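You operate a simulated robot arm through the tools that you are given. There is no shell and no other tool.

You are at the controls of a simulated robot arm. One attempt, no reset.

## Task
Undo the four bolts and lift the small die into the green tray.
Fine: the line stands, leave it so; park the driver in its dock.

It is judged by the outcome, as a careful person would: the job done as asked, and still so three seconds after it is handed in. It fails if anything else is knocked over, pushed out of place, dropped, spilled or broken.

## Robot
A 6-joint arm with a two-finger parallel gripper, fixed in place. Base frame: the origin is at the foot of the arm, x ahead of it, y to its left, z up; the work surface is at about z = -0.02. Readings come in m, degrees, newtons and seconds.
With the tool pointing down near the work surface it reaches from about 0.18 to 0.44 m from the base axis. Its first joint turns from -70.0 to 70.0 degrees. Payload 1.9 kg.
The tool frame sits at the grasp point between the pads (the TCP): z along the fingers, y along the line on which they close. The tips reach 0.023 m beyond it. Largest opening 0.094 m; finger width 0.038, thickness 0.01; the body of the gripper, 0.054 by 0.096 m, starts 0.039 m behind the TCP.
Orientation is told as [roll, pitch, yaw] about the base's x, y, z axes, in that order, counted from this pose: with the fingers straight down and closing along the base's y, the tool's x points along the base's -x, its y along +y and its z along -z.

## Interface
- The arm moves only by the tool send_rows. Its argument "motion" is a list of rows, each a list of 7 numbers: the turn, a rotation vector about the tool's x, y, z in rad, then the shift along the tool's x, y, z in m, then the finger opening in m, from 0 to 0.094. In form: [[wx, wy, wz, dx, dy, dz, claw], ...]. A call has 1 to 20 rows; each row is the pose to reach, as a shift and turn from the pose commanded when the call began, along the tool's axes at that moment. Rows are played at 5 a second. More than 0.05 m and 8.6 degrees between two rows, or a gripper value outside its range, and nothing of the call is played. A pose out of reach is approached as far as the arm can. The call stops where the force on the tool passes 90 N (or 10 N more than at its start, if that is more) or the arm is blocked; 0.2 s more then pass. Each finger travels about 0.108 m/s and halts on what it meets, pressing with about 23 N; the grip force reading is that of the motor and also rises with nothing between the fingers. The clock runs only during rows and for 0.2 s after the last one: add rows that repeat a pose to give the fingers time. It gives the time, the measured TCP pose, the force on the tool (base axes), the opening and the grip force at its end, in the units of the frame above (readings bear some noise), with the torque about the TCP (base axes, N m) and any sound that the robot's microphone picked up.
- Cameras (640 x 400 px; columns grow to the right, rows downward): "scene" is fixed at [0.0355, 0.2912, 0.4369]; the picture's right is [-0.93, -0.36, 0.00], its down [-0.14, 0.37, -0.92] and it looks along [0.33, -0.86, -0.39] (base axes); focal length 264 px, centre (320, 200). "wrist" rides on the gripper at [0.087, 0.016, -0.075] in the tool frame; the picture's right is [-0.18, 0.98, 0.00], its down [-0.58, -0.11, -0.81] and it looks along [-0.79, -0.15, 0.59] (tool axes); focal length 243 px, centre (320, 200). There is no depth. A picture from a camera that has moved, and an enlarged one, comes with that camera's place and axes in the base frame and with its lens. The place of the scene camera against the robot may be out by one fixed shift of up to 0.012 m in any direction.
- snapshot(camera): a new picture of that camera. No time passes.
- inspect(camera, box): a new picture of the part [left, top, right, bottom] of that camera's present view, enlarged. No time passes.
- finish_job(): hands the job in; it is judged then, once.

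Nothing tells you positions but the pictures and the camera data. Unless the task says otherwise, let go and move clear before handing in.

The tools are called after "Request:" as a command line: name --pt "numbers of a row" for each row, then --argument value for the rest, lists and objects as JSON in quotes. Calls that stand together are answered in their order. send_rows: Moves the arm, as the interface text tells. Its arguments: {"type":"object","properties":{"motion":{"type":"array","items":{"type":"array","items":{"type":"number"}}}},"required":["motion"]} The other tools are called the same way: snapshot (camera) takes a picture; inspect (camera, box) takes an enlarged picture of a part of a camera's view; finish_job () hands the job in.

At the start:

```text
time_s: 0.0
ee_pos: [0.2921, -0.1138, 0.353]
orientation: [0.1, -0.1, 0.0]
force: [0.0, -0.5, 0.1]
moment: [0.0, -0.01, 0.04]
finger_gap: 0.094
gripper_force: 0.1
```

scene: 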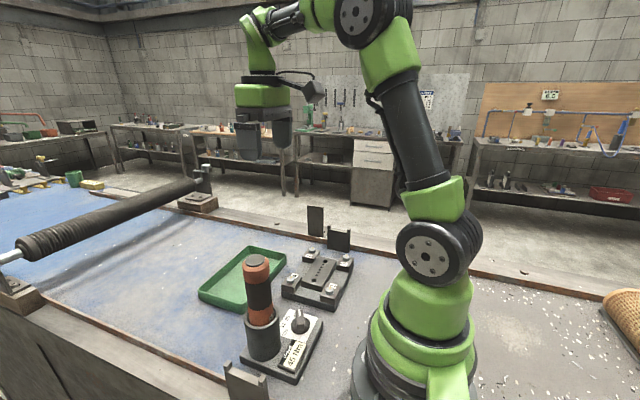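
wrist: 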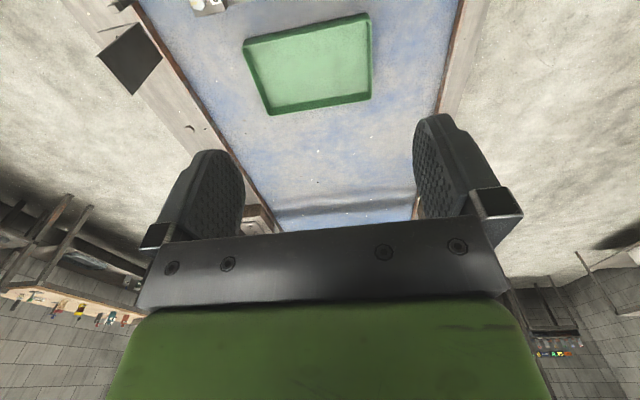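

I see a driver standing in a dock, a small fixture plate (die with bolts) beside a green tray, and a roller line behind. I'll take closer looks before moving.

Request:
inspect --camera "scene" --box '[180, 190, 380, 400]'

Request:
inspect --camera "scene" --box '[270, 190, 370, 320]'

Request:
inspect --camera "scene" --box '[220, 240, 340, 400]'

Request:
inspect --camera "wrist" --box '[80, 0, 480, 240]'

```text
1.90 times, centred on (280, 295) of scene
camera zoom: at [0.0355, 0.2912, 0.4369], right [-0.93, -0.36, 0.0], down [-0.14, 0.37, -0.92], along [0.33, -0.86, -0.39], focal length 503 px, centre (396, 19)
```

zoom: 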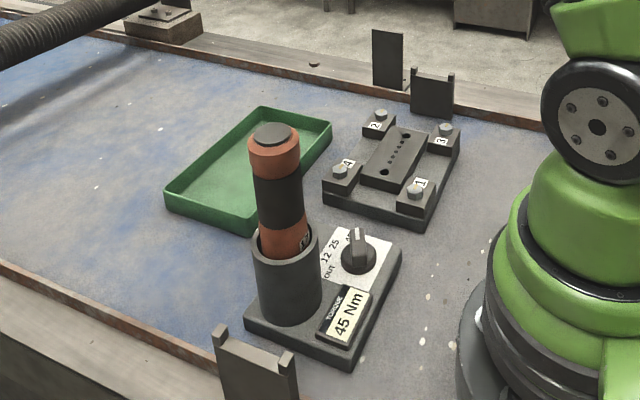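

```text
3.08 times, centred on (320, 255) of scene
camera zoom: at [0.0355, 0.2912, 0.4369], right [-0.93, -0.36, 0.0], down [-0.14, 0.37, -0.92], along [0.33, -0.86, -0.39], focal length 812 px, centre (320, 31)
```

zoom: 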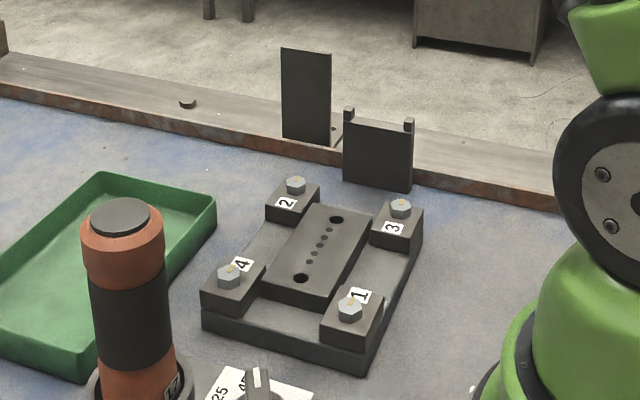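

```text
2.50 times, centred on (280, 320) of scene
camera zoom: at [0.0355, 0.2912, 0.4369], right [-0.93, -0.36, 0.0], down [-0.14, 0.37, -0.92], along [0.33, -0.86, -0.39], focal length 660 px, centre (420, -100)
```

zoom: 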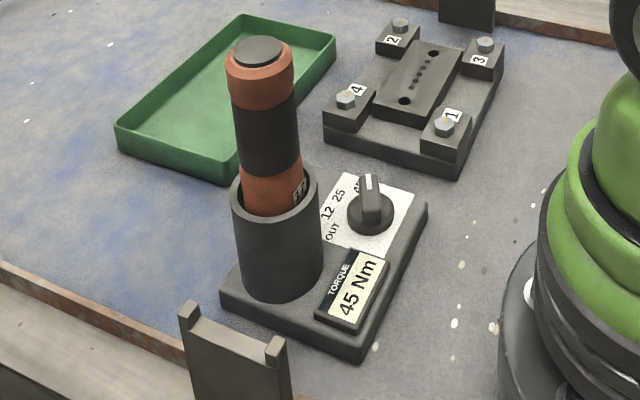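

```text
1.60 times, centred on (280, 120) of wrist
camera zoom: at [0.2061, -0.0993, 0.4266], right [0.18, 0.98, 0.0], down [0.58, -0.11, 0.81], along [0.79, -0.15, -0.59], focal length 388 px, centre (384, 328)
```

zoom: 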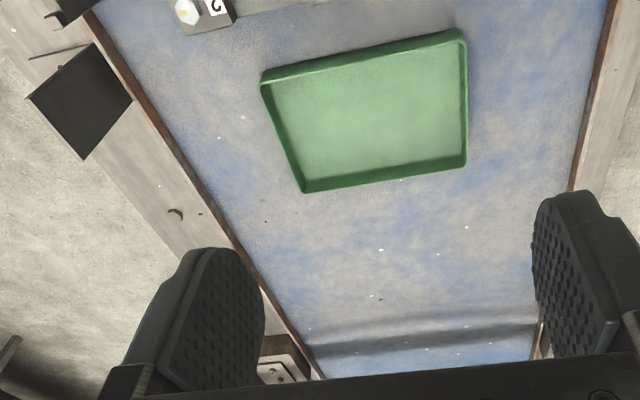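

I see the fixture with numbered bolts 1–4 holding a small dark die, and the driver in a dock with a selector dial and a torque display. I'll enlarge the dock labels and other details before planning.

Request:
inspect --camera "scene" --box '[275, 300, 325, 340]'

Request:
inspect --camera "scene" --box '[275, 335, 325, 385]'

Request:
inspect --camera "scene" --box '[240, 250, 290, 320]'

Request:
inspect --camera "scene" --box '[0, 140, 240, 400]'

Request:
inspect --camera "scene" --box '[200, 340, 340, 400]'

Request:
inspect --camera "scene" --box '[275, 240, 365, 315]'

```text
10.00 times, centred on (300, 320) of scene
camera zoom: at [0.0355, 0.2912, 0.4369], right [-0.93, -0.36, 0.0], down [-0.14, 0.37, -0.92], along [0.33, -0.86, -0.39], focal length 2638 px, centre (520, -1000)
```

zoom: 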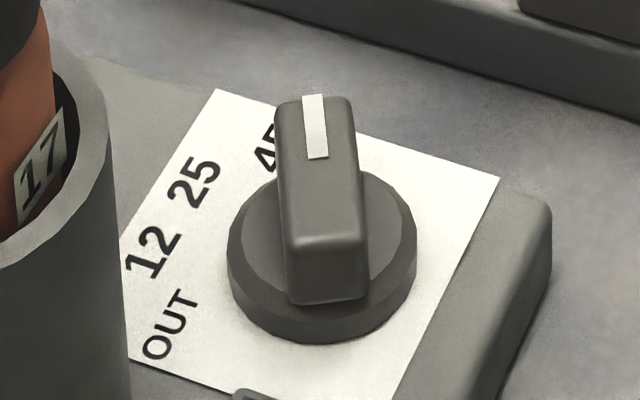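

```text
8.00 times, centred on (300, 360) of scene
camera zoom: at [0.0355, 0.2912, 0.4369], right [-0.93, -0.36, 0.0], down [-0.14, 0.37, -0.92], along [0.33, -0.86, -0.39], focal length 2111 px, centre (480, -1080)
```

zoom: 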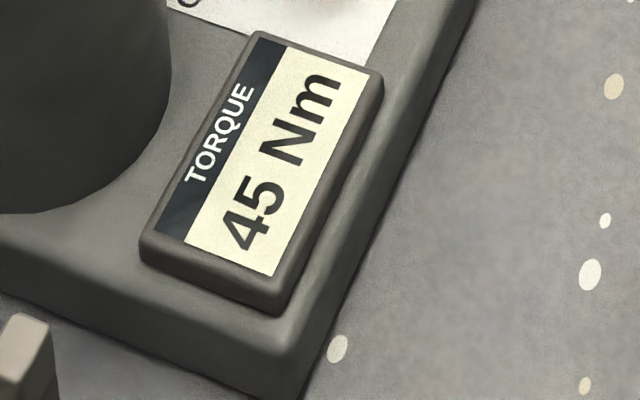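

```text
5.71 times, centred on (265, 285) of scene
camera zoom: at [0.0355, 0.2912, 0.4369], right [-0.93, -0.36, 0.0], down [-0.14, 0.37, -0.92], along [0.33, -0.86, -0.39], focal length 1508 px, centre (634, -286)
```

zoom: 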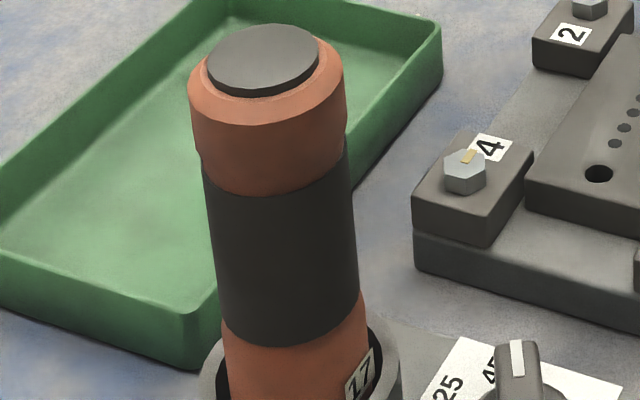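

```text
1.54 times, centred on (120, 270) of scene
camera zoom: at [0.0355, 0.2912, 0.4369], right [-0.93, -0.36, 0.0], down [-0.14, 0.37, -0.92], along [0.33, -0.86, -0.39], focal length 406 px, centre (628, 92)
```

zoom: 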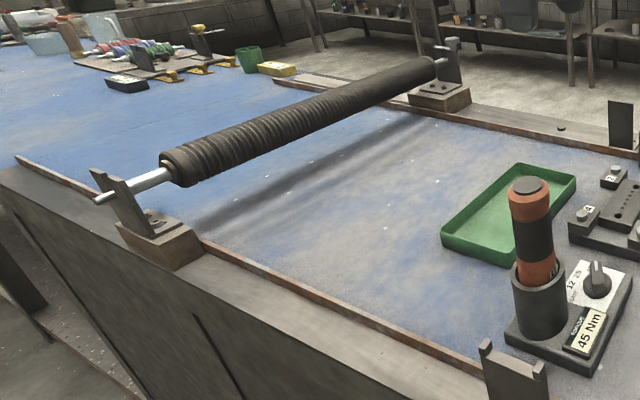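

```text
4.57 times, centred on (270, 370) of scene
camera zoom: at [0.0355, 0.2912, 0.4369], right [-0.93, -0.36, 0.0], down [-0.14, 0.37, -0.92], along [0.33, -0.86, -0.39], focal length 1206 px, centre (549, -577)
```

zoom: 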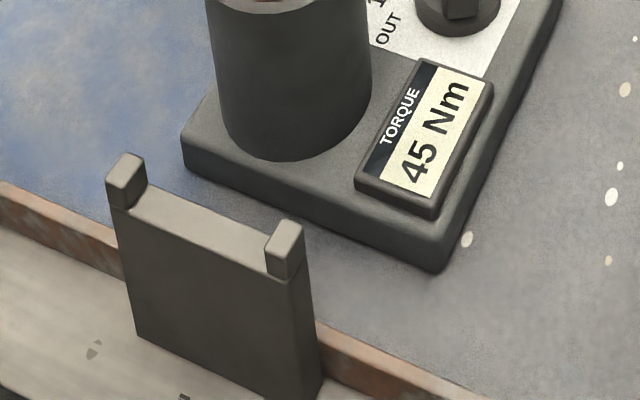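

```text
5.33 times, centred on (320, 278) of scene
camera zoom: at [0.0355, 0.2912, 0.4369], right [-0.93, -0.36, 0.0], down [-0.14, 0.37, -0.92], along [0.33, -0.86, -0.39], focal length 1407 px, centre (320, -213)
```

zoom: 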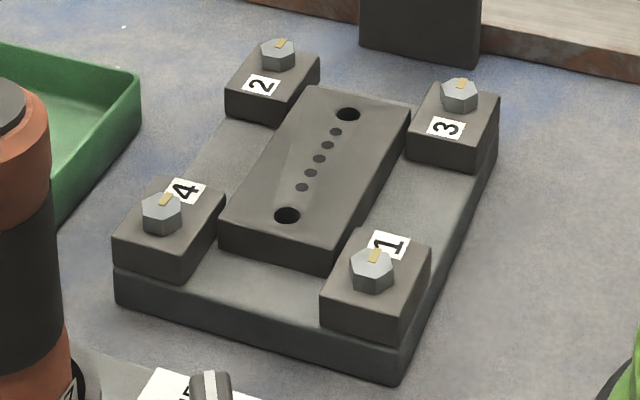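

I see the dial has settings OUT / 12 / 25 / 45 and stands at 45, so it will need turning to OUT before undoing. I'll tilt the wrist to get a top-down look at the fixture and dock and triangulate their places.

Request:
send_rows --pt "0 0.13 0 0.02 0 0 0.094" --pt "0 0.26 0 0.04 0 0 0.094" --pt "0 0.39 0 0.06 0 0 0.094" --pt "0 0.39 0 0.06 0 0 0.094"

Request:
snapshot --camera "wrist"

```text
time_s: 1.0
ee_pos: [0.2326, -0.1153, 0.3559]
orientation: [0.2, 22.4, 0.1]
force: [0.0, 0.6, -0.1]
moment: [0.01, 0.01, 0.01]
finger_gap: 0.0939
gripper_force: 0.0
```

```text
taken
camera wrist: at [0.1806, -0.1005, 0.4556], right [0.17, 0.98, -0.07], down [0.84, -0.11, 0.53], along [0.51, -0.15, -0.85], focal length 243 px, centre (320, 200)
```

wrist: 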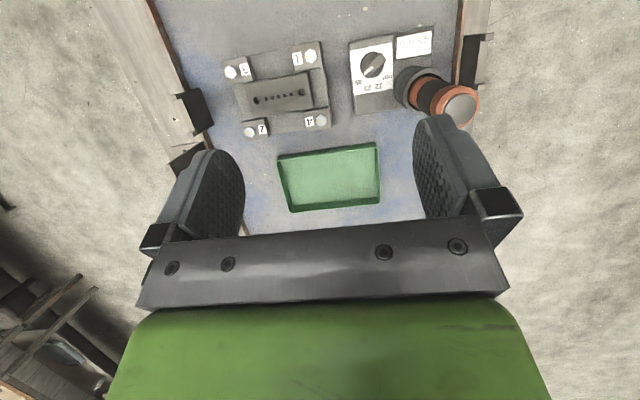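

I see the whole fixture, tray and dock from above. I'll enlarge these areas to measure positions.

Request:
inspect --camera "wrist" --box '[210, 30, 350, 150]'

Request:
inspect --camera "wrist" --box '[340, 15, 500, 135]'

Request:
inspect --camera "wrist" --box '[140, 60, 260, 180]'

Request:
inspect --camera "wrist" --box '[270, 130, 400, 220]'

```text
3.33 times, centred on (280, 90) of wrist
camera zoom: at [0.1806, -0.1005, 0.4556], right [0.17, 0.98, -0.07], down [0.84, -0.11, 0.53], along [0.51, -0.15, -0.85], focal length 809 px, centre (453, 567)
```

zoom: 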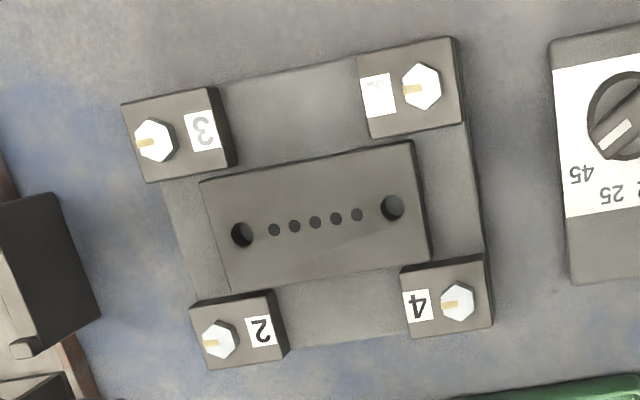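

```text
3.33 times, centred on (420, 75) of wrist
camera zoom: at [0.1806, -0.1005, 0.4556], right [0.17, 0.98, -0.07], down [0.84, -0.11, 0.53], along [0.51, -0.15, -0.85], focal length 809 px, centre (-13, 617)
```

zoom: 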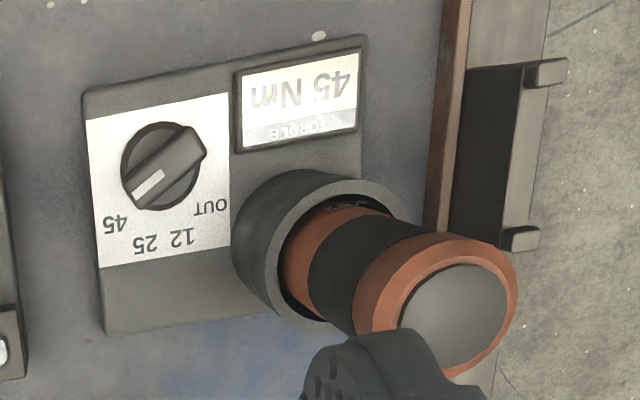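

```text
3.33 times, centred on (200, 120) of wrist
camera zoom: at [0.1806, -0.1005, 0.4556], right [0.17, 0.98, -0.07], down [0.84, -0.11, 0.53], along [0.51, -0.15, -0.85], focal length 809 px, centre (720, 467)
```

zoom: 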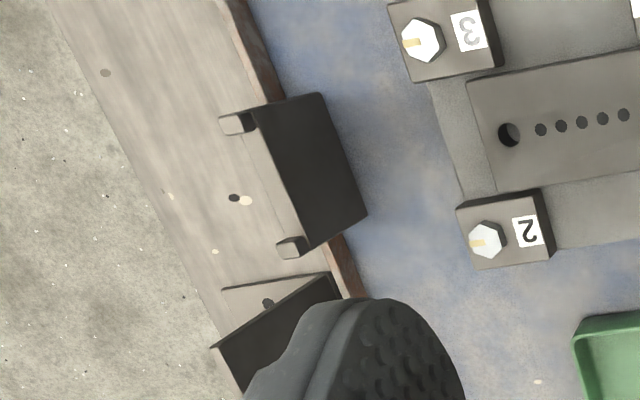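

```text
4.44 times, centred on (335, 175) of wrist
camera zoom: at [0.1806, -0.1005, 0.4556], right [0.17, 0.98, -0.07], down [0.84, -0.11, 0.53], along [0.51, -0.15, -0.85], focal length 1078 px, centre (253, 311)
```

zoom: 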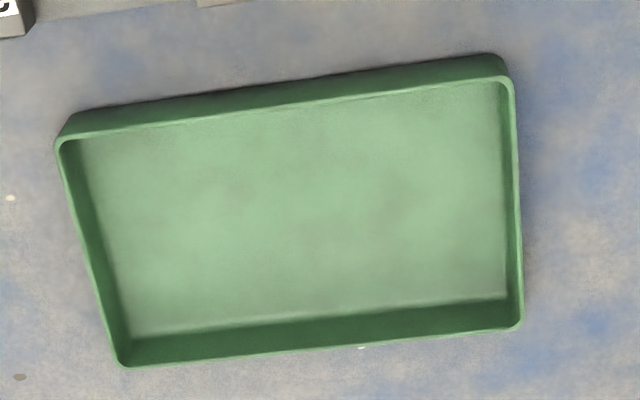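

I take the bolts to be near x 0.18/0.278, y -0.145/-0.275, the dial near (0.21,-0.05) and the driver axis near (0.25,0.01) with its top at about z=0.19. I'll shift sideways for a second view to triangulate.

Request:
send_rows --pt "0 0 0 0 0.03 0 0.094" --pt "0 0 0 0 0.06 0 0.094" --pt "0 0 0 0 0.09 0 0.094" --pt "0 0 0 0 0.12 0 0.094" --pt "0 0 0 0 0.12 0 0.094"

Request:
snapshot --camera "wrist"

Request:
inspect --camera "wrist" --box '[200, 0, 360, 120]'

Request:
inspect --camera "wrist" --box '[60, 20, 220, 140]'

```text
time_s: 2.2
ee_pos: [0.2326, 0.0061, 0.3539]
orientation: [-0.1, 22.2, 0.0]
force: [0.4, 0.7, -0.1]
moment: [-0.03, -0.01, 0.02]
finger_gap: 0.0941
gripper_force: 0.0
```

```text
taken
camera wrist: at [0.1813, 0.0212, 0.4551], right [0.17, 0.98, -0.07], down [0.84, -0.11, 0.53], along [0.51, -0.15, -0.85], focal length 243 px, centre (320, 200)
```

wrist: 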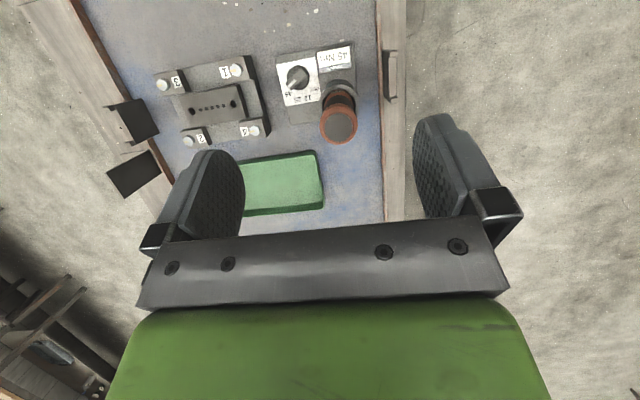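

```text
3.33 times, centred on (280, 60) of wrist
camera zoom: at [0.1813, 0.0212, 0.4551], right [0.17, 0.98, -0.07], down [0.84, -0.11, 0.53], along [0.51, -0.15, -0.85], focal length 809 px, centre (453, 667)
```

zoom: 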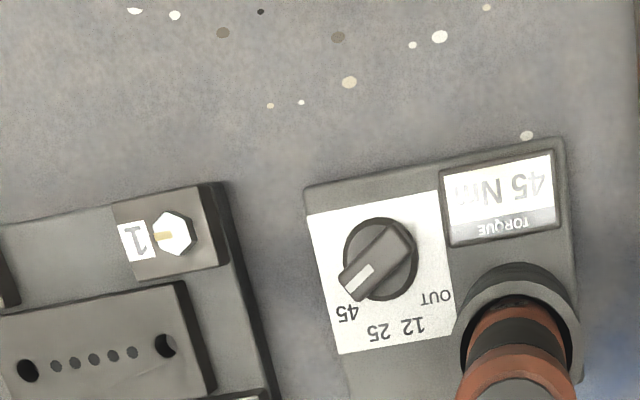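

```text
3.33 times, centred on (140, 80) of wrist
camera zoom: at [0.1813, 0.0212, 0.4551], right [0.17, 0.98, -0.07], down [0.84, -0.11, 0.53], along [0.51, -0.15, -0.85], focal length 809 px, centre (920, 600)
```

zoom: 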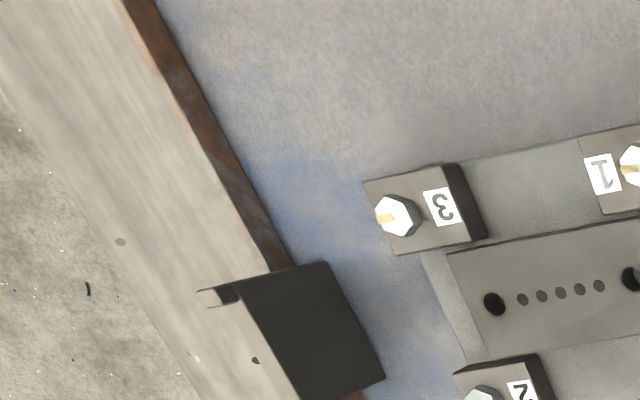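

I take the bolt heads to be at z≈0.023, the dial near (0.209,-0.052) and the driver top at (0.251,0.013,0.188). I'll close the fingers and go lower beside the driver to see the dial closely.

Request:
send_rows --pt "0 0 0 0 -0.026 0 0.06" --pt "0 0 0 0 -0.055 0 0.03" --pt "0 0 0 0 -0.055 0 0.0" --pt "0 0 0 -0.018 -0.055 0.03 0.0" --pt "0 0 0 -0.037 -0.055 0.06 0.0" --pt "0 0 0 -0.056 -0.055 0.09 0.0" --pt "0 0 0 -0.07 -0.055 0.115 0.0" --pt "0 0 0 -0.07 -0.055 0.115 0.0"

Request:
snapshot --camera "wrist"

Request:
snapshot --camera "scene"

```text
time_s: 4.0
ee_pos: [0.2551, -0.0467, 0.2223]
orientation: [0.1, 22.3, 0.1]
force: [0.1, 0.1, 0.6]
moment: [0.02, 0.04, 0.01]
finger_gap: 0.0
gripper_force: 23.0
```

```text
taken
camera wrist: at [0.2033, -0.032, 0.3217], right [0.17, 0.98, -0.07], down [0.84, -0.11, 0.53], along [0.51, -0.15, -0.85], focal length 243 px, centre (320, 200)
```

wrist: 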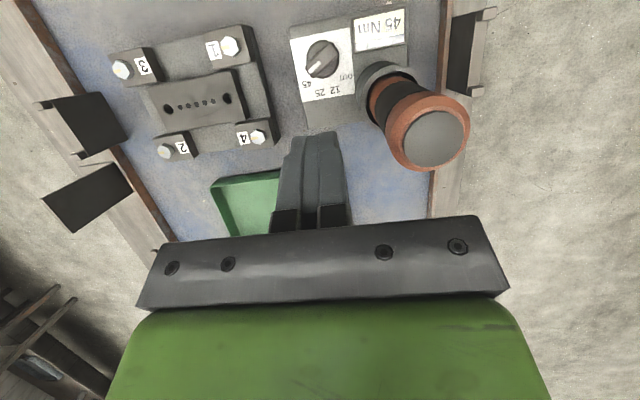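

```text
taken
```

scene: 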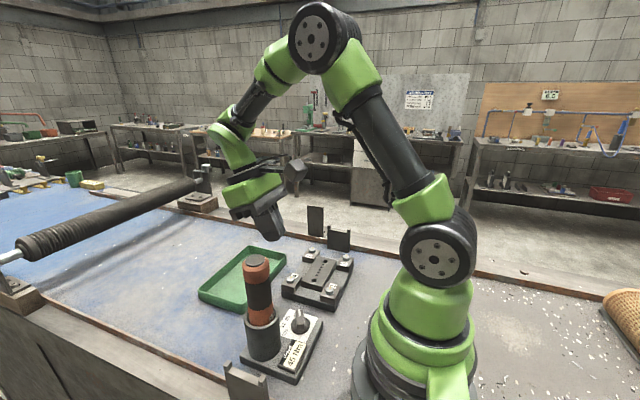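

Request:
inspect --camera "wrist" --box '[280, 5, 410, 105]'

Request:
inspect --camera "wrist" --box '[100, 10, 290, 170]'

Request:
inspect --camera "wrist" --box '[340, 40, 500, 190]'

Request:
inspect --camera "scene" --box '[380, 60, 460, 120]'

```text
4.00 times, centred on (345, 55) of wrist
camera zoom: at [0.2033, -0.032, 0.3217], right [0.17, 0.98, -0.07], down [0.84, -0.11, 0.53], along [0.51, -0.15, -0.85], focal length 970 px, centre (220, 780)
```

zoom: 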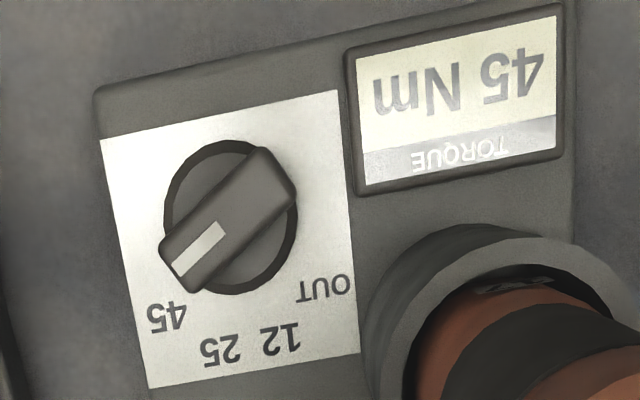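

```text
2.50 times, centred on (195, 90) of wrist
camera zoom: at [0.2033, -0.032, 0.3217], right [0.17, 0.98, -0.07], down [0.84, -0.11, 0.53], along [0.51, -0.15, -0.85], focal length 606 px, centre (632, 475)
```

zoom: 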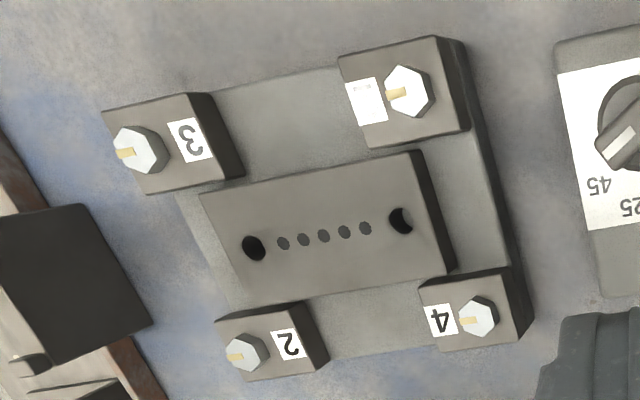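

```text
2.67 times, centred on (420, 115) of wrist
camera zoom: at [0.2033, -0.032, 0.3217], right [0.17, 0.98, -0.07], down [0.84, -0.11, 0.53], along [0.51, -0.15, -0.85], focal length 647 px, centre (53, 427)
```

zoom: 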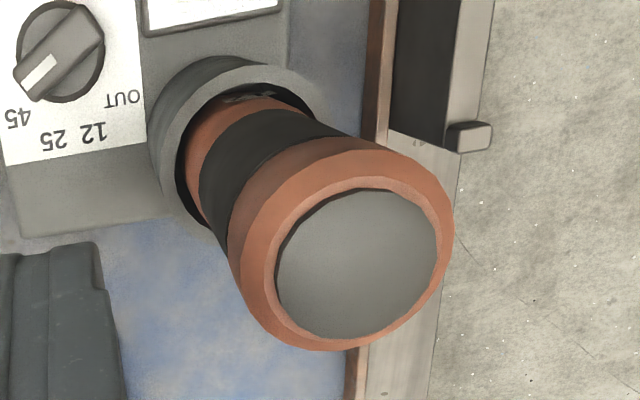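

```text
6.67 times, centred on (420, 90) of scene
camera zoom: at [0.0355, 0.2912, 0.4369], right [-0.93, -0.36, 0.0], down [-0.14, 0.37, -0.92], along [0.33, -0.86, -0.39], focal length 1759 px, centre (-347, 933)
```

zoom: 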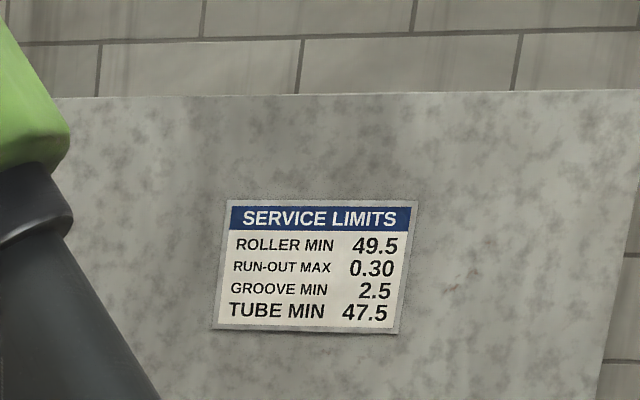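

I take the dial centre at about (0.209,-0.052) with its bar pointing to 45 (about -58° in base yaw) and OUT on the other side, and the dock's collar close to it. Before gripping the dial I want a low side view to measure the heights of the knob and the dock collar.

Request:
send_rows --pt "0 -0.13 0 0.006 -0.03 0.0 0.0" --pt "0 -0.26 0 0.012 -0.06 0.0 0.03" --pt "0 -0.39 0 0.018 -0.09 0.0 0.06" --pt "0 -0.39 0 0.018 -0.1 0.0 0.094" --pt "0 -0.39 0 0.018 -0.1 0.0 0.094"

Request:
send_rows --pt "0 0 -0.13 0 0 0 0.094" --pt "0 0 -0.26 0 0 0 0.094" --pt "0 0 -0.39 0 0 0 0.094" --pt "0 0 -0.52 0 0 0 0.094" --pt "0 0 -0.65 0 0 0 0.094" --pt "0 0 -0.78 0 0 0 0.094" --pt "0 0 -0.91 0 0 0 0.094" --pt "0 0 -1.04 0 0 0 0.094" --pt "0 0 -1.17 0 0 0 0.094" --pt "0 0 -1.3 0 0 0 0.094" --pt "0 0 -1.43 0 0 0 0.094" --pt "0 0 -1.56 0 0 0 0.094" --pt "0 0 -1.56 0 0 0 0.094"

Request:
snapshot --camera "wrist"

```text
time_s: 5.2
ee_pos: [0.2381, -0.1495, 0.2273]
orientation: [0.2, -0.2, 0.1]
force: [-0.6, 0.1, 0.1]
moment: [0.01, 0.02, 0.03]
finger_gap: 0.0936
gripper_force: 0.0
```

```text
time_s: 8.0
ee_pos: [0.2384, -0.1489, 0.2276]
orientation: [-0.1, -0.2, 89.5]
force: [0.4, -0.5, 0.3]
moment: [0.01, -0.01, 0.0]
finger_gap: 0.0939
gripper_force: 0.0
```

```text
taken
camera wrist: at [0.2206, -0.2362, 0.3005], right [-0.98, 0.19, 0.0], down [0.11, 0.58, 0.81], along [0.16, 0.79, -0.59], focal length 243 px, centre (320, 200)
```

wrist: 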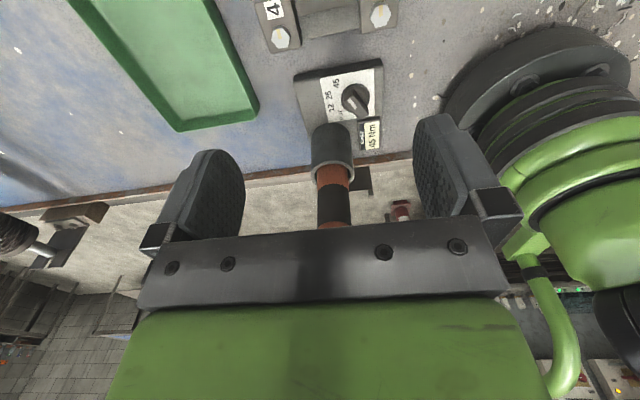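

I now see the dock from the side, upside down in the picture. I'll enlarge it to measure heights.

Request:
inspect --camera "wrist" --box '[285, 60, 395, 150]'

Request:
inspect --camera "wrist" --box '[285, 110, 395, 230]'

Request:
inspect --camera "wrist" --box '[330, 70, 390, 130]'

```text
4.44 times, centred on (340, 105) of wrist
camera zoom: at [0.2206, -0.2362, 0.3005], right [-0.98, 0.19, 0.0], down [0.11, 0.58, 0.81], along [0.16, 0.79, -0.59], focal length 1078 px, centre (231, 622)
```

zoom: 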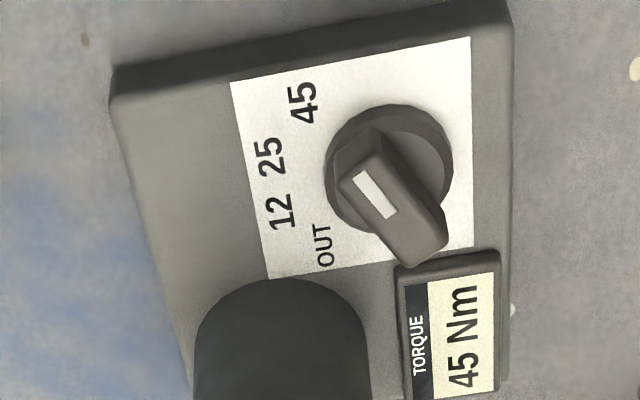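

```text
3.33 times, centred on (340, 170) of wrist
camera zoom: at [0.2206, -0.2362, 0.3005], right [-0.98, 0.19, 0.0], down [0.11, 0.58, 0.81], along [0.16, 0.79, -0.59], focal length 809 px, centre (253, 300)
```

zoom: 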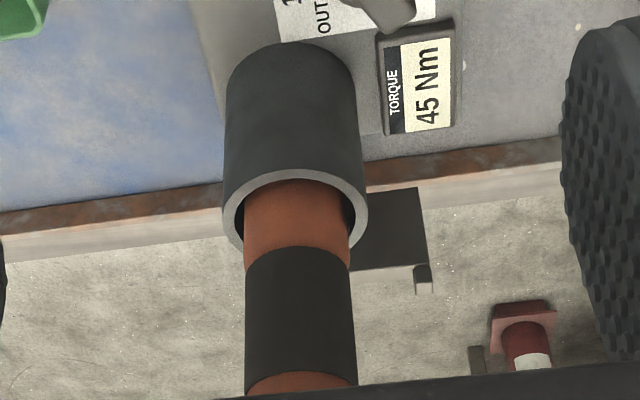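

```text
6.67 times, centred on (360, 100) of wrist
camera zoom: at [0.2206, -0.2362, 0.3005], right [-0.98, 0.19, 0.0], down [0.11, 0.58, 0.81], along [0.16, 0.79, -0.59], focal length 1618 px, centre (53, 867)
```

zoom: 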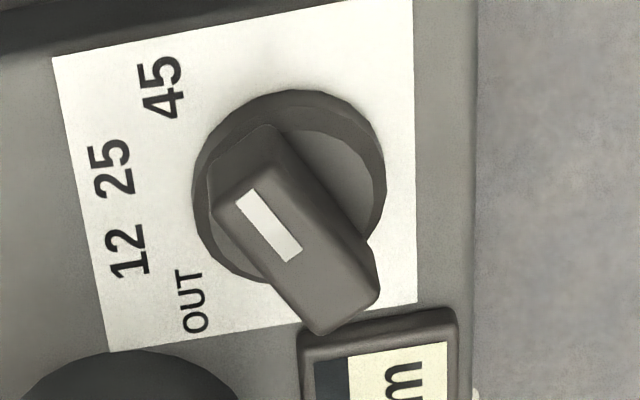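

I measure the knob bar's top at z≈0.022, the dock collar's top at z≈0.071 with radius 0.03, and the bar pointing at -60°. I'll turn the wrist to yaw -60° above the dial, offset from the driver for clearance.

Request:
send_rows --pt "0 0 0.1305 -0.00425 0.00112 -0.001 0.08" --pt "0 0 0.261 -0.0085 0.00224 -0.002 0.07" --pt "0 0 0.3915 -0.01275 0.00336 -0.003 0.06" --pt "0 0 0.522 -0.017 0.00448 -0.004 0.05" --pt "0 0 0.6525 -0.02125 0.0056 -0.005 0.04" --pt "0 0 0.783 -0.0255 0.00672 -0.006 0.03" --pt "0 0 0.9135 -0.02975 0.00784 -0.007 0.03" --pt "0 0 1.044 -0.034 0.00896 -0.008 0.03" --pt "0 0 1.1745 -0.03825 0.01008 -0.009 0.03" --pt "0 0 1.305 -0.0425 0.0112 -0.01 0.03" --pt "0 0 1.4355 -0.04675 0.01232 -0.011 0.03" --pt "0 0 1.566 -0.051 0.01344 -0.012 0.03" --pt "0 0 1.6965 -0.05525 0.01456 -0.013 0.03" --pt "0 0 1.827 -0.0595 0.01568 -0.014 0.03" --pt "0 0 1.9575 -0.06375 0.0168 -0.015 0.03" --pt "0 0 2.088 -0.068 0.01792 -0.016 0.03" --pt "0 0 2.2185 -0.07225 0.01904 -0.017 0.03" --pt "0 0 2.349 -0.0765 0.02016 -0.018 0.03" --pt "0 0 2.4795 -0.08075 0.02128 -0.019 0.03" --pt "0 0 2.61 -0.085 0.0224 -0.02 0.03"

Request:
snapshot --camera "wrist"

Request:
snapshot --camera "scene"

```text
time_s: 12.2
ee_pos: [0.2162, -0.0628, 0.2464]
orientation: [0.1, 0.0, -60.3]
force: [-0.5, 0.5, -0.5]
moment: [-0.03, 0.04, 0.01]
finger_gap: 0.0302
gripper_force: 0.0
```

```text
taken
camera wrist: at [0.1871, 0.0183, 0.321], right [0.94, 0.33, 0.0], down [0.19, -0.56, 0.81], along [0.27, -0.76, -0.59], focal length 243 px, centre (320, 200)
```

wrist: 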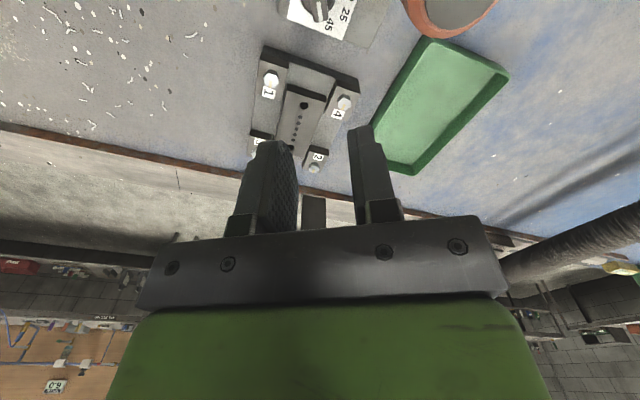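

```text
taken
```

scene: 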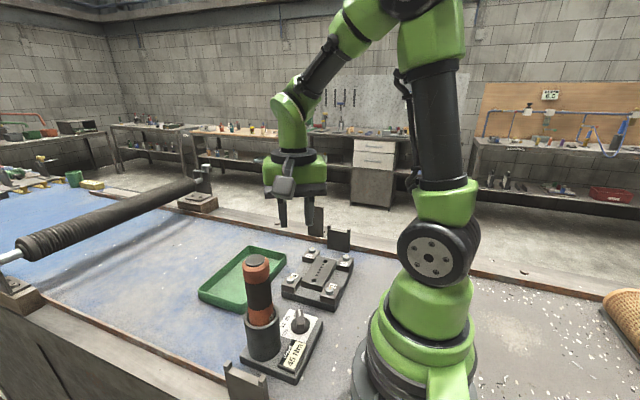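

I'm above the dial at yaw -60°, clear of the driver. I'll descend halfway and check clearance.

Request:
send_rows --pt "0 0 0 0 0 0.03 0.03" --pt "0 0 0 0 0 0.06 0.03" --pt "0 0 0 0 0 0.09 0.03" --pt "0 0 0 0 0 0.12 0.03" --pt "0 0 0 0 0 0.15 0.03" --pt "0 0 0 0 0 0.165 0.03" --pt "0 0 0 0 0 0.165 0.03"

Request:
snapshot --camera "wrist"

Request:
inspect --camera "scene" --box '[220, 200, 380, 400]'

```text
time_s: 13.8
ee_pos: [0.2153, -0.064, 0.0826]
orientation: [0.2, 0.0, -60.1]
force: [0.1, -0.4, 0.1]
moment: [-0.04, 0.0, 0.0]
finger_gap: 0.03
gripper_force: 0.1
```

```text
taken
camera wrist: at [0.1866, 0.0183, 0.1558], right [0.94, 0.33, 0.0], down [0.19, -0.56, 0.81], along [0.27, -0.76, -0.59], focal length 243 px, centre (320, 200)
```

wrist: 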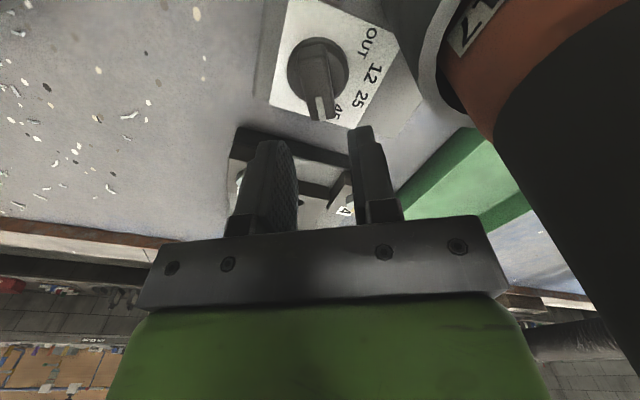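

```text
2.00 times, centred on (300, 300) of scene
camera zoom: at [0.0355, 0.2912, 0.4369], right [-0.93, -0.36, 0.0], down [-0.14, 0.37, -0.92], along [0.33, -0.86, -0.39], focal length 528 px, centre (360, 0)
```

zoom: 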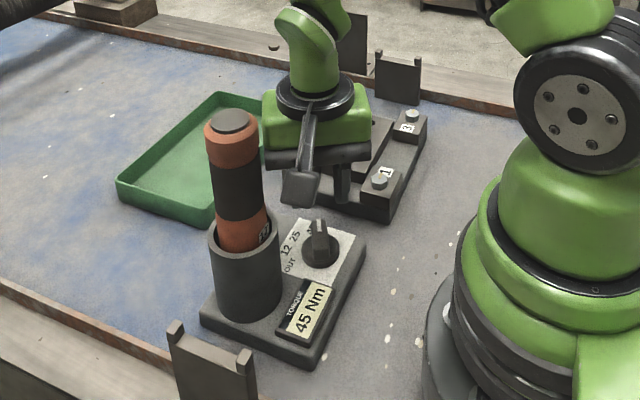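

The descent is clear so far. I'll enlarge the view of the knob to check the alignment of the fingers with the bar.

Request:
inspect --camera "wrist" --box '[260, 10, 400, 150]'

```text
2.86 times, centred on (330, 80) of wrist
camera zoom: at [0.1866, 0.0183, 0.1558], right [0.94, 0.33, 0.0], down [0.19, -0.56, 0.81], along [0.27, -0.76, -0.59], focal length 693 px, centre (291, 543)
```

zoom: 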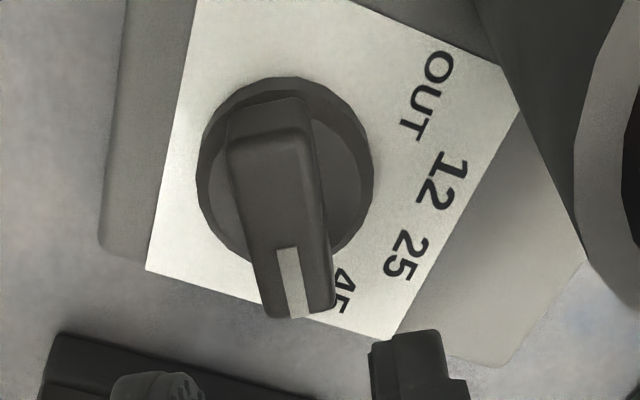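

The fingers straddle the bar line within a millimetre. I'll go down to z≈0.036 and close on the bar.

Request:
send_rows --pt "0 0 0 0 0 0.015 0.03" --pt "0 0 0 0 0 0.03 0.03" --pt "0 0 0 0 0 0.04 0.03" --pt "0 0 0 0 0 0.0465 0.03" --pt "0 0 0 0 0 0.0465 0.03"

Request:
inspect --camera "scene" --box '[220, 240, 340, 390]'

Request:
snapshot --camera "wrist"

```text
time_s: 15.0
ee_pos: [0.2163, -0.0641, 0.0353]
orientation: [0.1, 0.1, -60.1]
force: [0.2, -0.5, 0.4]
moment: [0.01, -0.03, 0.0]
finger_gap: 0.0298
gripper_force: 0.1
```

```text
2.67 times, centred on (280, 315) of scene
camera zoom: at [0.0355, 0.2912, 0.4369], right [-0.93, -0.36, 0.0], down [-0.14, 0.37, -0.92], along [0.33, -0.86, -0.39], focal length 704 px, centre (427, -107)
```

zoom: 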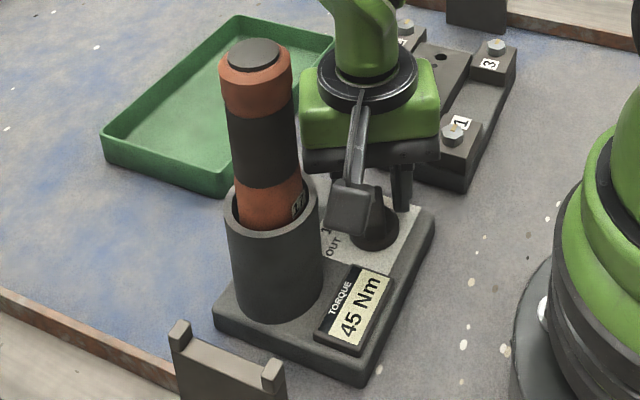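

```text
taken
camera wrist: at [0.1877, 0.0186, 0.1093], right [0.94, 0.33, 0.0], down [0.19, -0.56, 0.81], along [0.27, -0.76, -0.59], focal length 243 px, centre (320, 200)
```

wrist: 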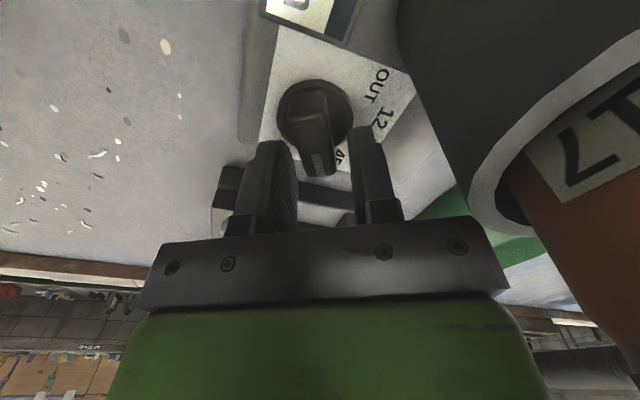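

Force reads nothing abnormal and the bar is between the fingertips. Now I close on the bar.

Request:
send_rows --pt "0 0 0 0 0 0 0.02" --pt "0 0 0 0 0 0 0.008" --pt "0 0 0 0 0 0 0.008" --pt "0 0 0 0 0 0 0.008"

Request:
snapshot --camera "wrist"

```text
time_s: 16.0
ee_pos: [0.218, -0.0636, 0.0369]
orientation: [0.3, 0.0, -60.1]
force: [6.5, 7.5, -0.8]
moment: [-0.12, -0.06, -0.04]
finger_gap: 0.0158
gripper_force: 22.6
```

```text
taken
camera wrist: at [0.1878, 0.0186, 0.1093], right [0.94, 0.33, 0.0], down [0.19, -0.56, 0.81], along [0.27, -0.76, -0.59], focal length 243 px, centre (320, 200)
```

wrist: 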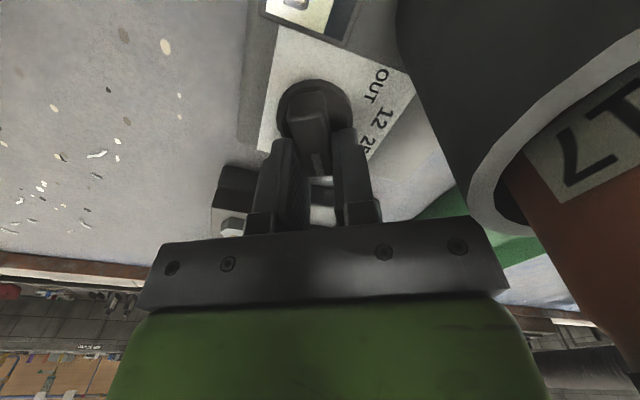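

I hold the bar (gap 16 mm, small side force). I'll turn it counter-clockwise about the dial axis by about 27° as the first stage.

Request:
send_rows --pt "0 0 0 0 0.001 0 0.008" --pt "0 0 -0.1 6e-05 0.00225 0 0.008" --pt "0 0 -0.2 0.00025 0.0035 0 0.008" --pt "0 0 -0.3 0.00056 0.0047 0 0.008" --pt "0 0 -0.4 0.00099 0.0059 0 0.008" --pt "0 0 -0.47 0.00136 0.0067 0 0.008" --pt "0 0 -0.47 0.00136 0.0067 0 0.008"

Request:
snapshot --camera "wrist"

Request:
inspect --camera "scene" --box '[220, 240, 340, 390]'

```text
time_s: 17.6
ee_pos: [0.2214, -0.0578, 0.0355]
orientation: [0.1, 0.1, -32.9]
force: [4.7, 9.9, -2.3]
moment: [1.28, -0.57, -0.1]
finger_gap: 0.0161
gripper_force: 23.1
```

```text
taken
camera wrist: at [0.1574, 0.0008, 0.1091], right [0.69, 0.72, 0.0], down [0.43, -0.41, 0.81], along [0.58, -0.55, -0.59], focal length 243 px, centre (320, 200)
```

wrist: 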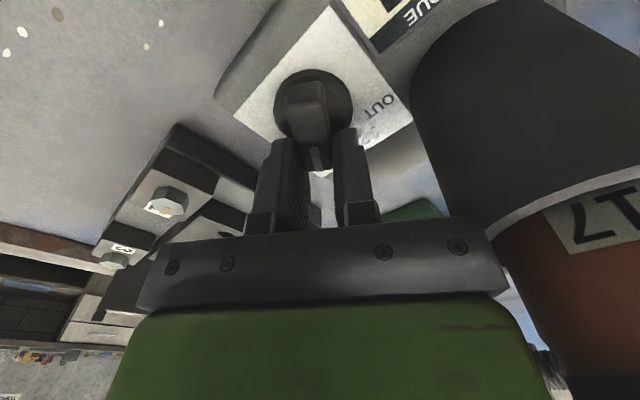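

```text
2.67 times, centred on (280, 315) of scene
camera zoom: at [0.0355, 0.2912, 0.4369], right [-0.93, -0.36, 0.0], down [-0.14, 0.37, -0.92], along [0.33, -0.86, -0.39], focal length 704 px, centre (427, -107)
```

zoom: 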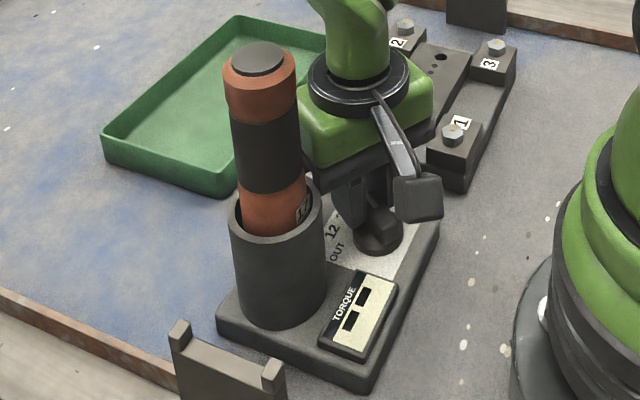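

The bar has turned and the display went blank between settings, but the moment reading shows the gripper body pressing on the driver/collar, and the dock has crept a few millimetres. I'll look closely before going on.

Request:
inspect --camera "scene" --box '[255, 245, 325, 335]'

Request:
inspect --camera "wrist" --box '[400, 60, 640, 300]'

Request:
inspect --camera "wrist" --box '[230, 30, 400, 230]'

```text
4.44 times, centred on (290, 290) of scene
camera zoom: at [0.0355, 0.2912, 0.4369], right [-0.93, -0.36, 0.0], down [-0.14, 0.37, -0.92], along [0.33, -0.86, -0.39], focal length 1173 px, centre (453, -200)
```

zoom: 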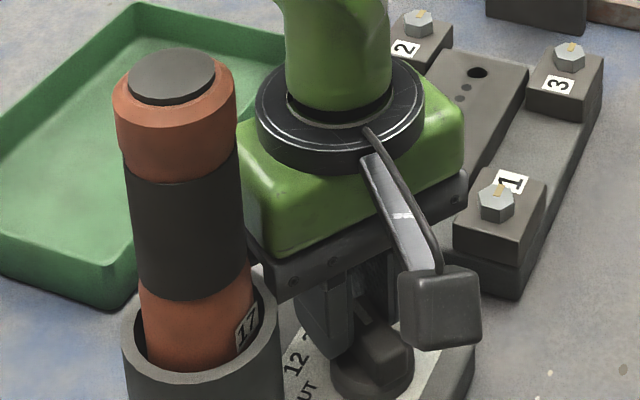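

```text
1.67 times, centred on (520, 180) of wrist
camera zoom: at [0.1574, 0.0008, 0.1091], right [0.69, 0.72, 0.0], down [0.43, -0.41, 0.81], along [0.58, -0.55, -0.59], focal length 404 px, centre (-13, 233)
```

zoom: 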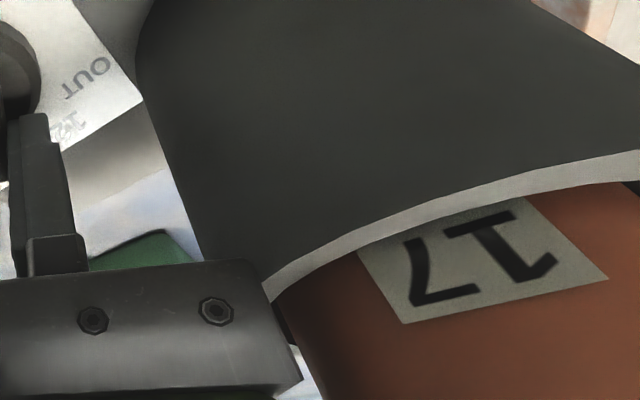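

```text
2.00 times, centred on (315, 130) of wrist
camera zoom: at [0.1574, 0.0008, 0.1091], right [0.69, 0.72, 0.0], down [0.43, -0.41, 0.81], along [0.58, -0.55, -0.59], focal length 485 px, centre (330, 340)
```

zoom: 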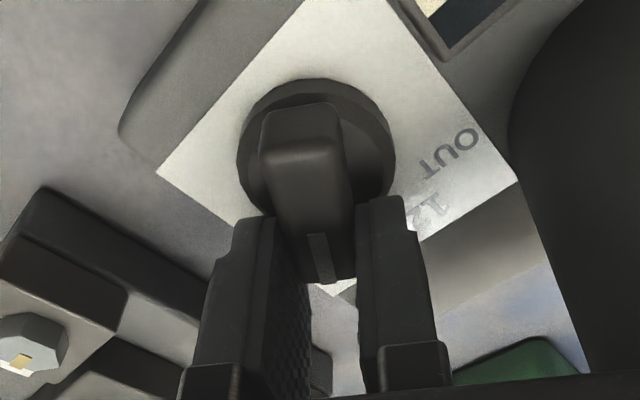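

The gripper's lower plate is touching the dock's collar rim. I'll open the fingers while easing away from the collar, then rise and re-approach from a yaw that keeps the body clear of it.

Request:
send_rows --pt "0 0 0 0 -0.002 0 0.03" --pt "0 0 0 0 -0.003 0 0.034" --pt "0 0 0 0 -0.003 -0.01 0.034" --pt "0 0 0 0 -0.003 -0.03 0.034" --pt "0 0 0 0 -0.003 -0.06 0.034" --pt "0 0 0 0 -0.003 -0.09 0.034" --pt "0 0 0 0 -0.003 -0.13 0.034" --pt "0 0 0 0 -0.003 -0.17 0.034"

Request:
snapshot --camera "wrist"

Request:
inspect --camera "scene" --box '[220, 240, 340, 390]'

```text
time_s: 19.4
ee_pos: [0.2186, -0.0602, 0.2081]
orientation: [0.1, -0.1, -33.2]
force: [-0.4, 0.2, -0.3]
moment: [0.0, 0.02, -0.02]
finger_gap: 0.034
gripper_force: 0.0
```

```text
taken
camera wrist: at [0.1541, -0.0007, 0.2804], right [0.69, 0.72, 0.0], down [0.43, -0.41, 0.81], along [0.58, -0.56, -0.59], focal length 243 px, centre (320, 200)
```

wrist: 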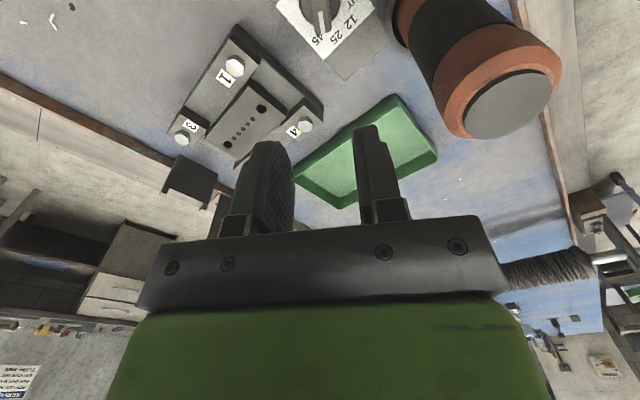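

```text
2.67 times, centred on (280, 315) of scene
camera zoom: at [0.0355, 0.2912, 0.4369], right [-0.93, -0.36, 0.0], down [-0.14, 0.37, -0.92], along [0.33, -0.86, -0.39], focal length 704 px, centre (427, -107)
```

zoom: 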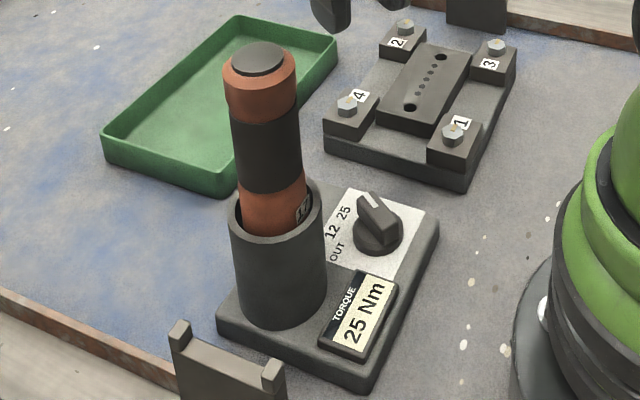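

The dial has snapped to 25 (the display reads 25 Nm), so it has detents. I'll compare the dock's place with the first picture and measure its new pose.

Request:
inspect --camera "scene" --box '[220, 240, 340, 400]'

Request:
inspect --camera "scene" --box '[275, 300, 325, 340]'

Request:
inspect --camera "scene" --box '[275, 335, 325, 385]'

```text
2.50 times, centred on (280, 320) of scene
camera zoom: at [0.0355, 0.2912, 0.4369], right [-0.93, -0.36, 0.0], down [-0.14, 0.37, -0.92], along [0.33, -0.86, -0.39], focal length 660 px, centre (420, -100)
```

zoom: 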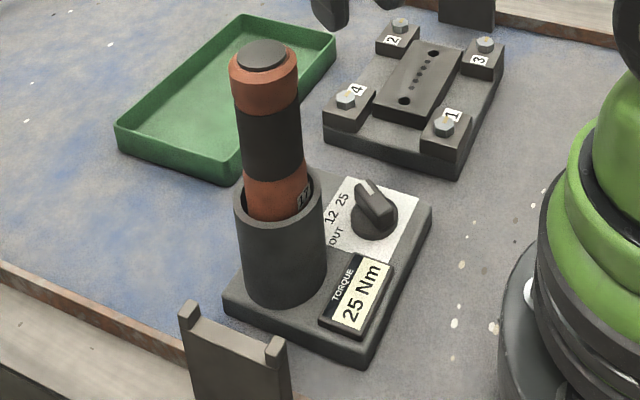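

```text
10.00 times, centred on (300, 320) of scene
camera zoom: at [0.0355, 0.2912, 0.4369], right [-0.93, -0.36, 0.0], down [-0.14, 0.37, -0.92], along [0.33, -0.86, -0.39], focal length 2638 px, centre (520, -1000)
```

zoom: 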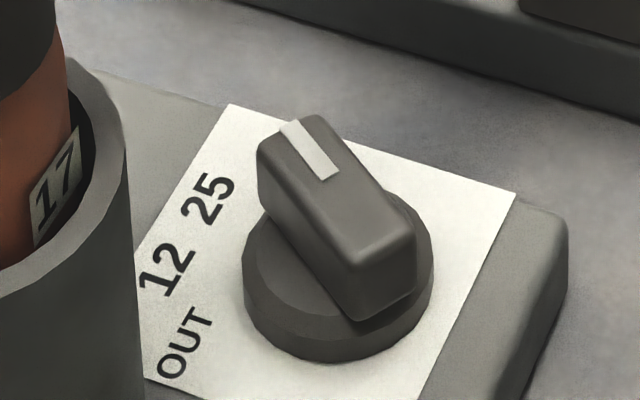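

```text
8.00 times, centred on (300, 360) of scene
camera zoom: at [0.0355, 0.2912, 0.4369], right [-0.93, -0.36, 0.0], down [-0.14, 0.37, -0.92], along [0.33, -0.86, -0.39], focal length 2111 px, centre (480, -1080)
```

zoom: 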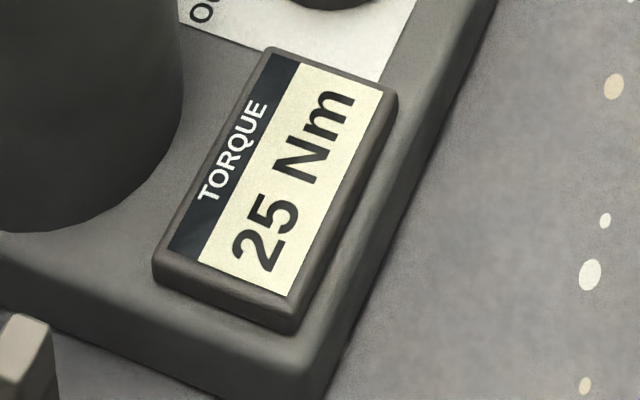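

The dock has shifted about 4 mm toward -x/+y; I'll correct that gently while turning. I'll measure the new dial and driver positions from here.

Request:
inspect --camera "wrist" --box '[260, 0, 400, 100]'

Request:
inspect --camera "wrist" --box '[380, 0, 580, 150]'

```text
4.00 times, centred on (330, 50) of wrist
camera zoom: at [0.1541, -0.0007, 0.2804], right [0.69, 0.72, 0.0], down [0.43, -0.41, 0.81], along [0.58, -0.56, -0.59], focal length 970 px, centre (280, 800)
```

zoom: 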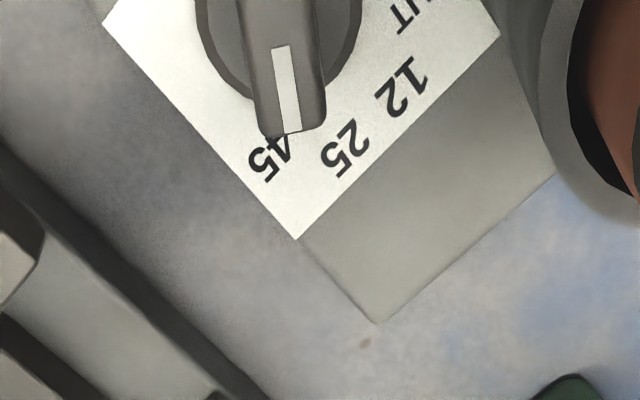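

```text
2.67 times, centred on (480, 75) of wrist
camera zoom: at [0.1541, -0.0007, 0.2804], right [0.69, 0.72, 0.0], down [0.43, -0.41, 0.81], along [0.58, -0.56, -0.59], focal length 647 px, centre (-107, 533)
```

zoom: 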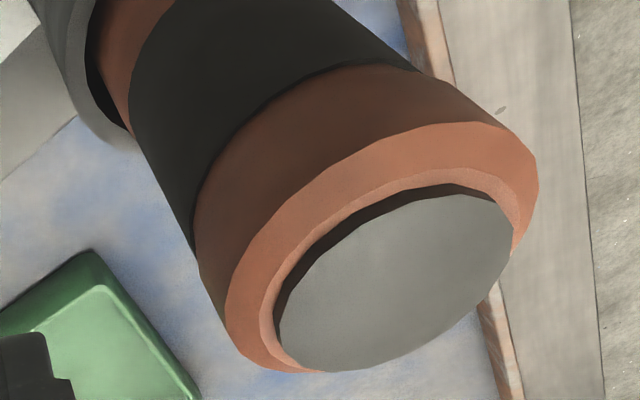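

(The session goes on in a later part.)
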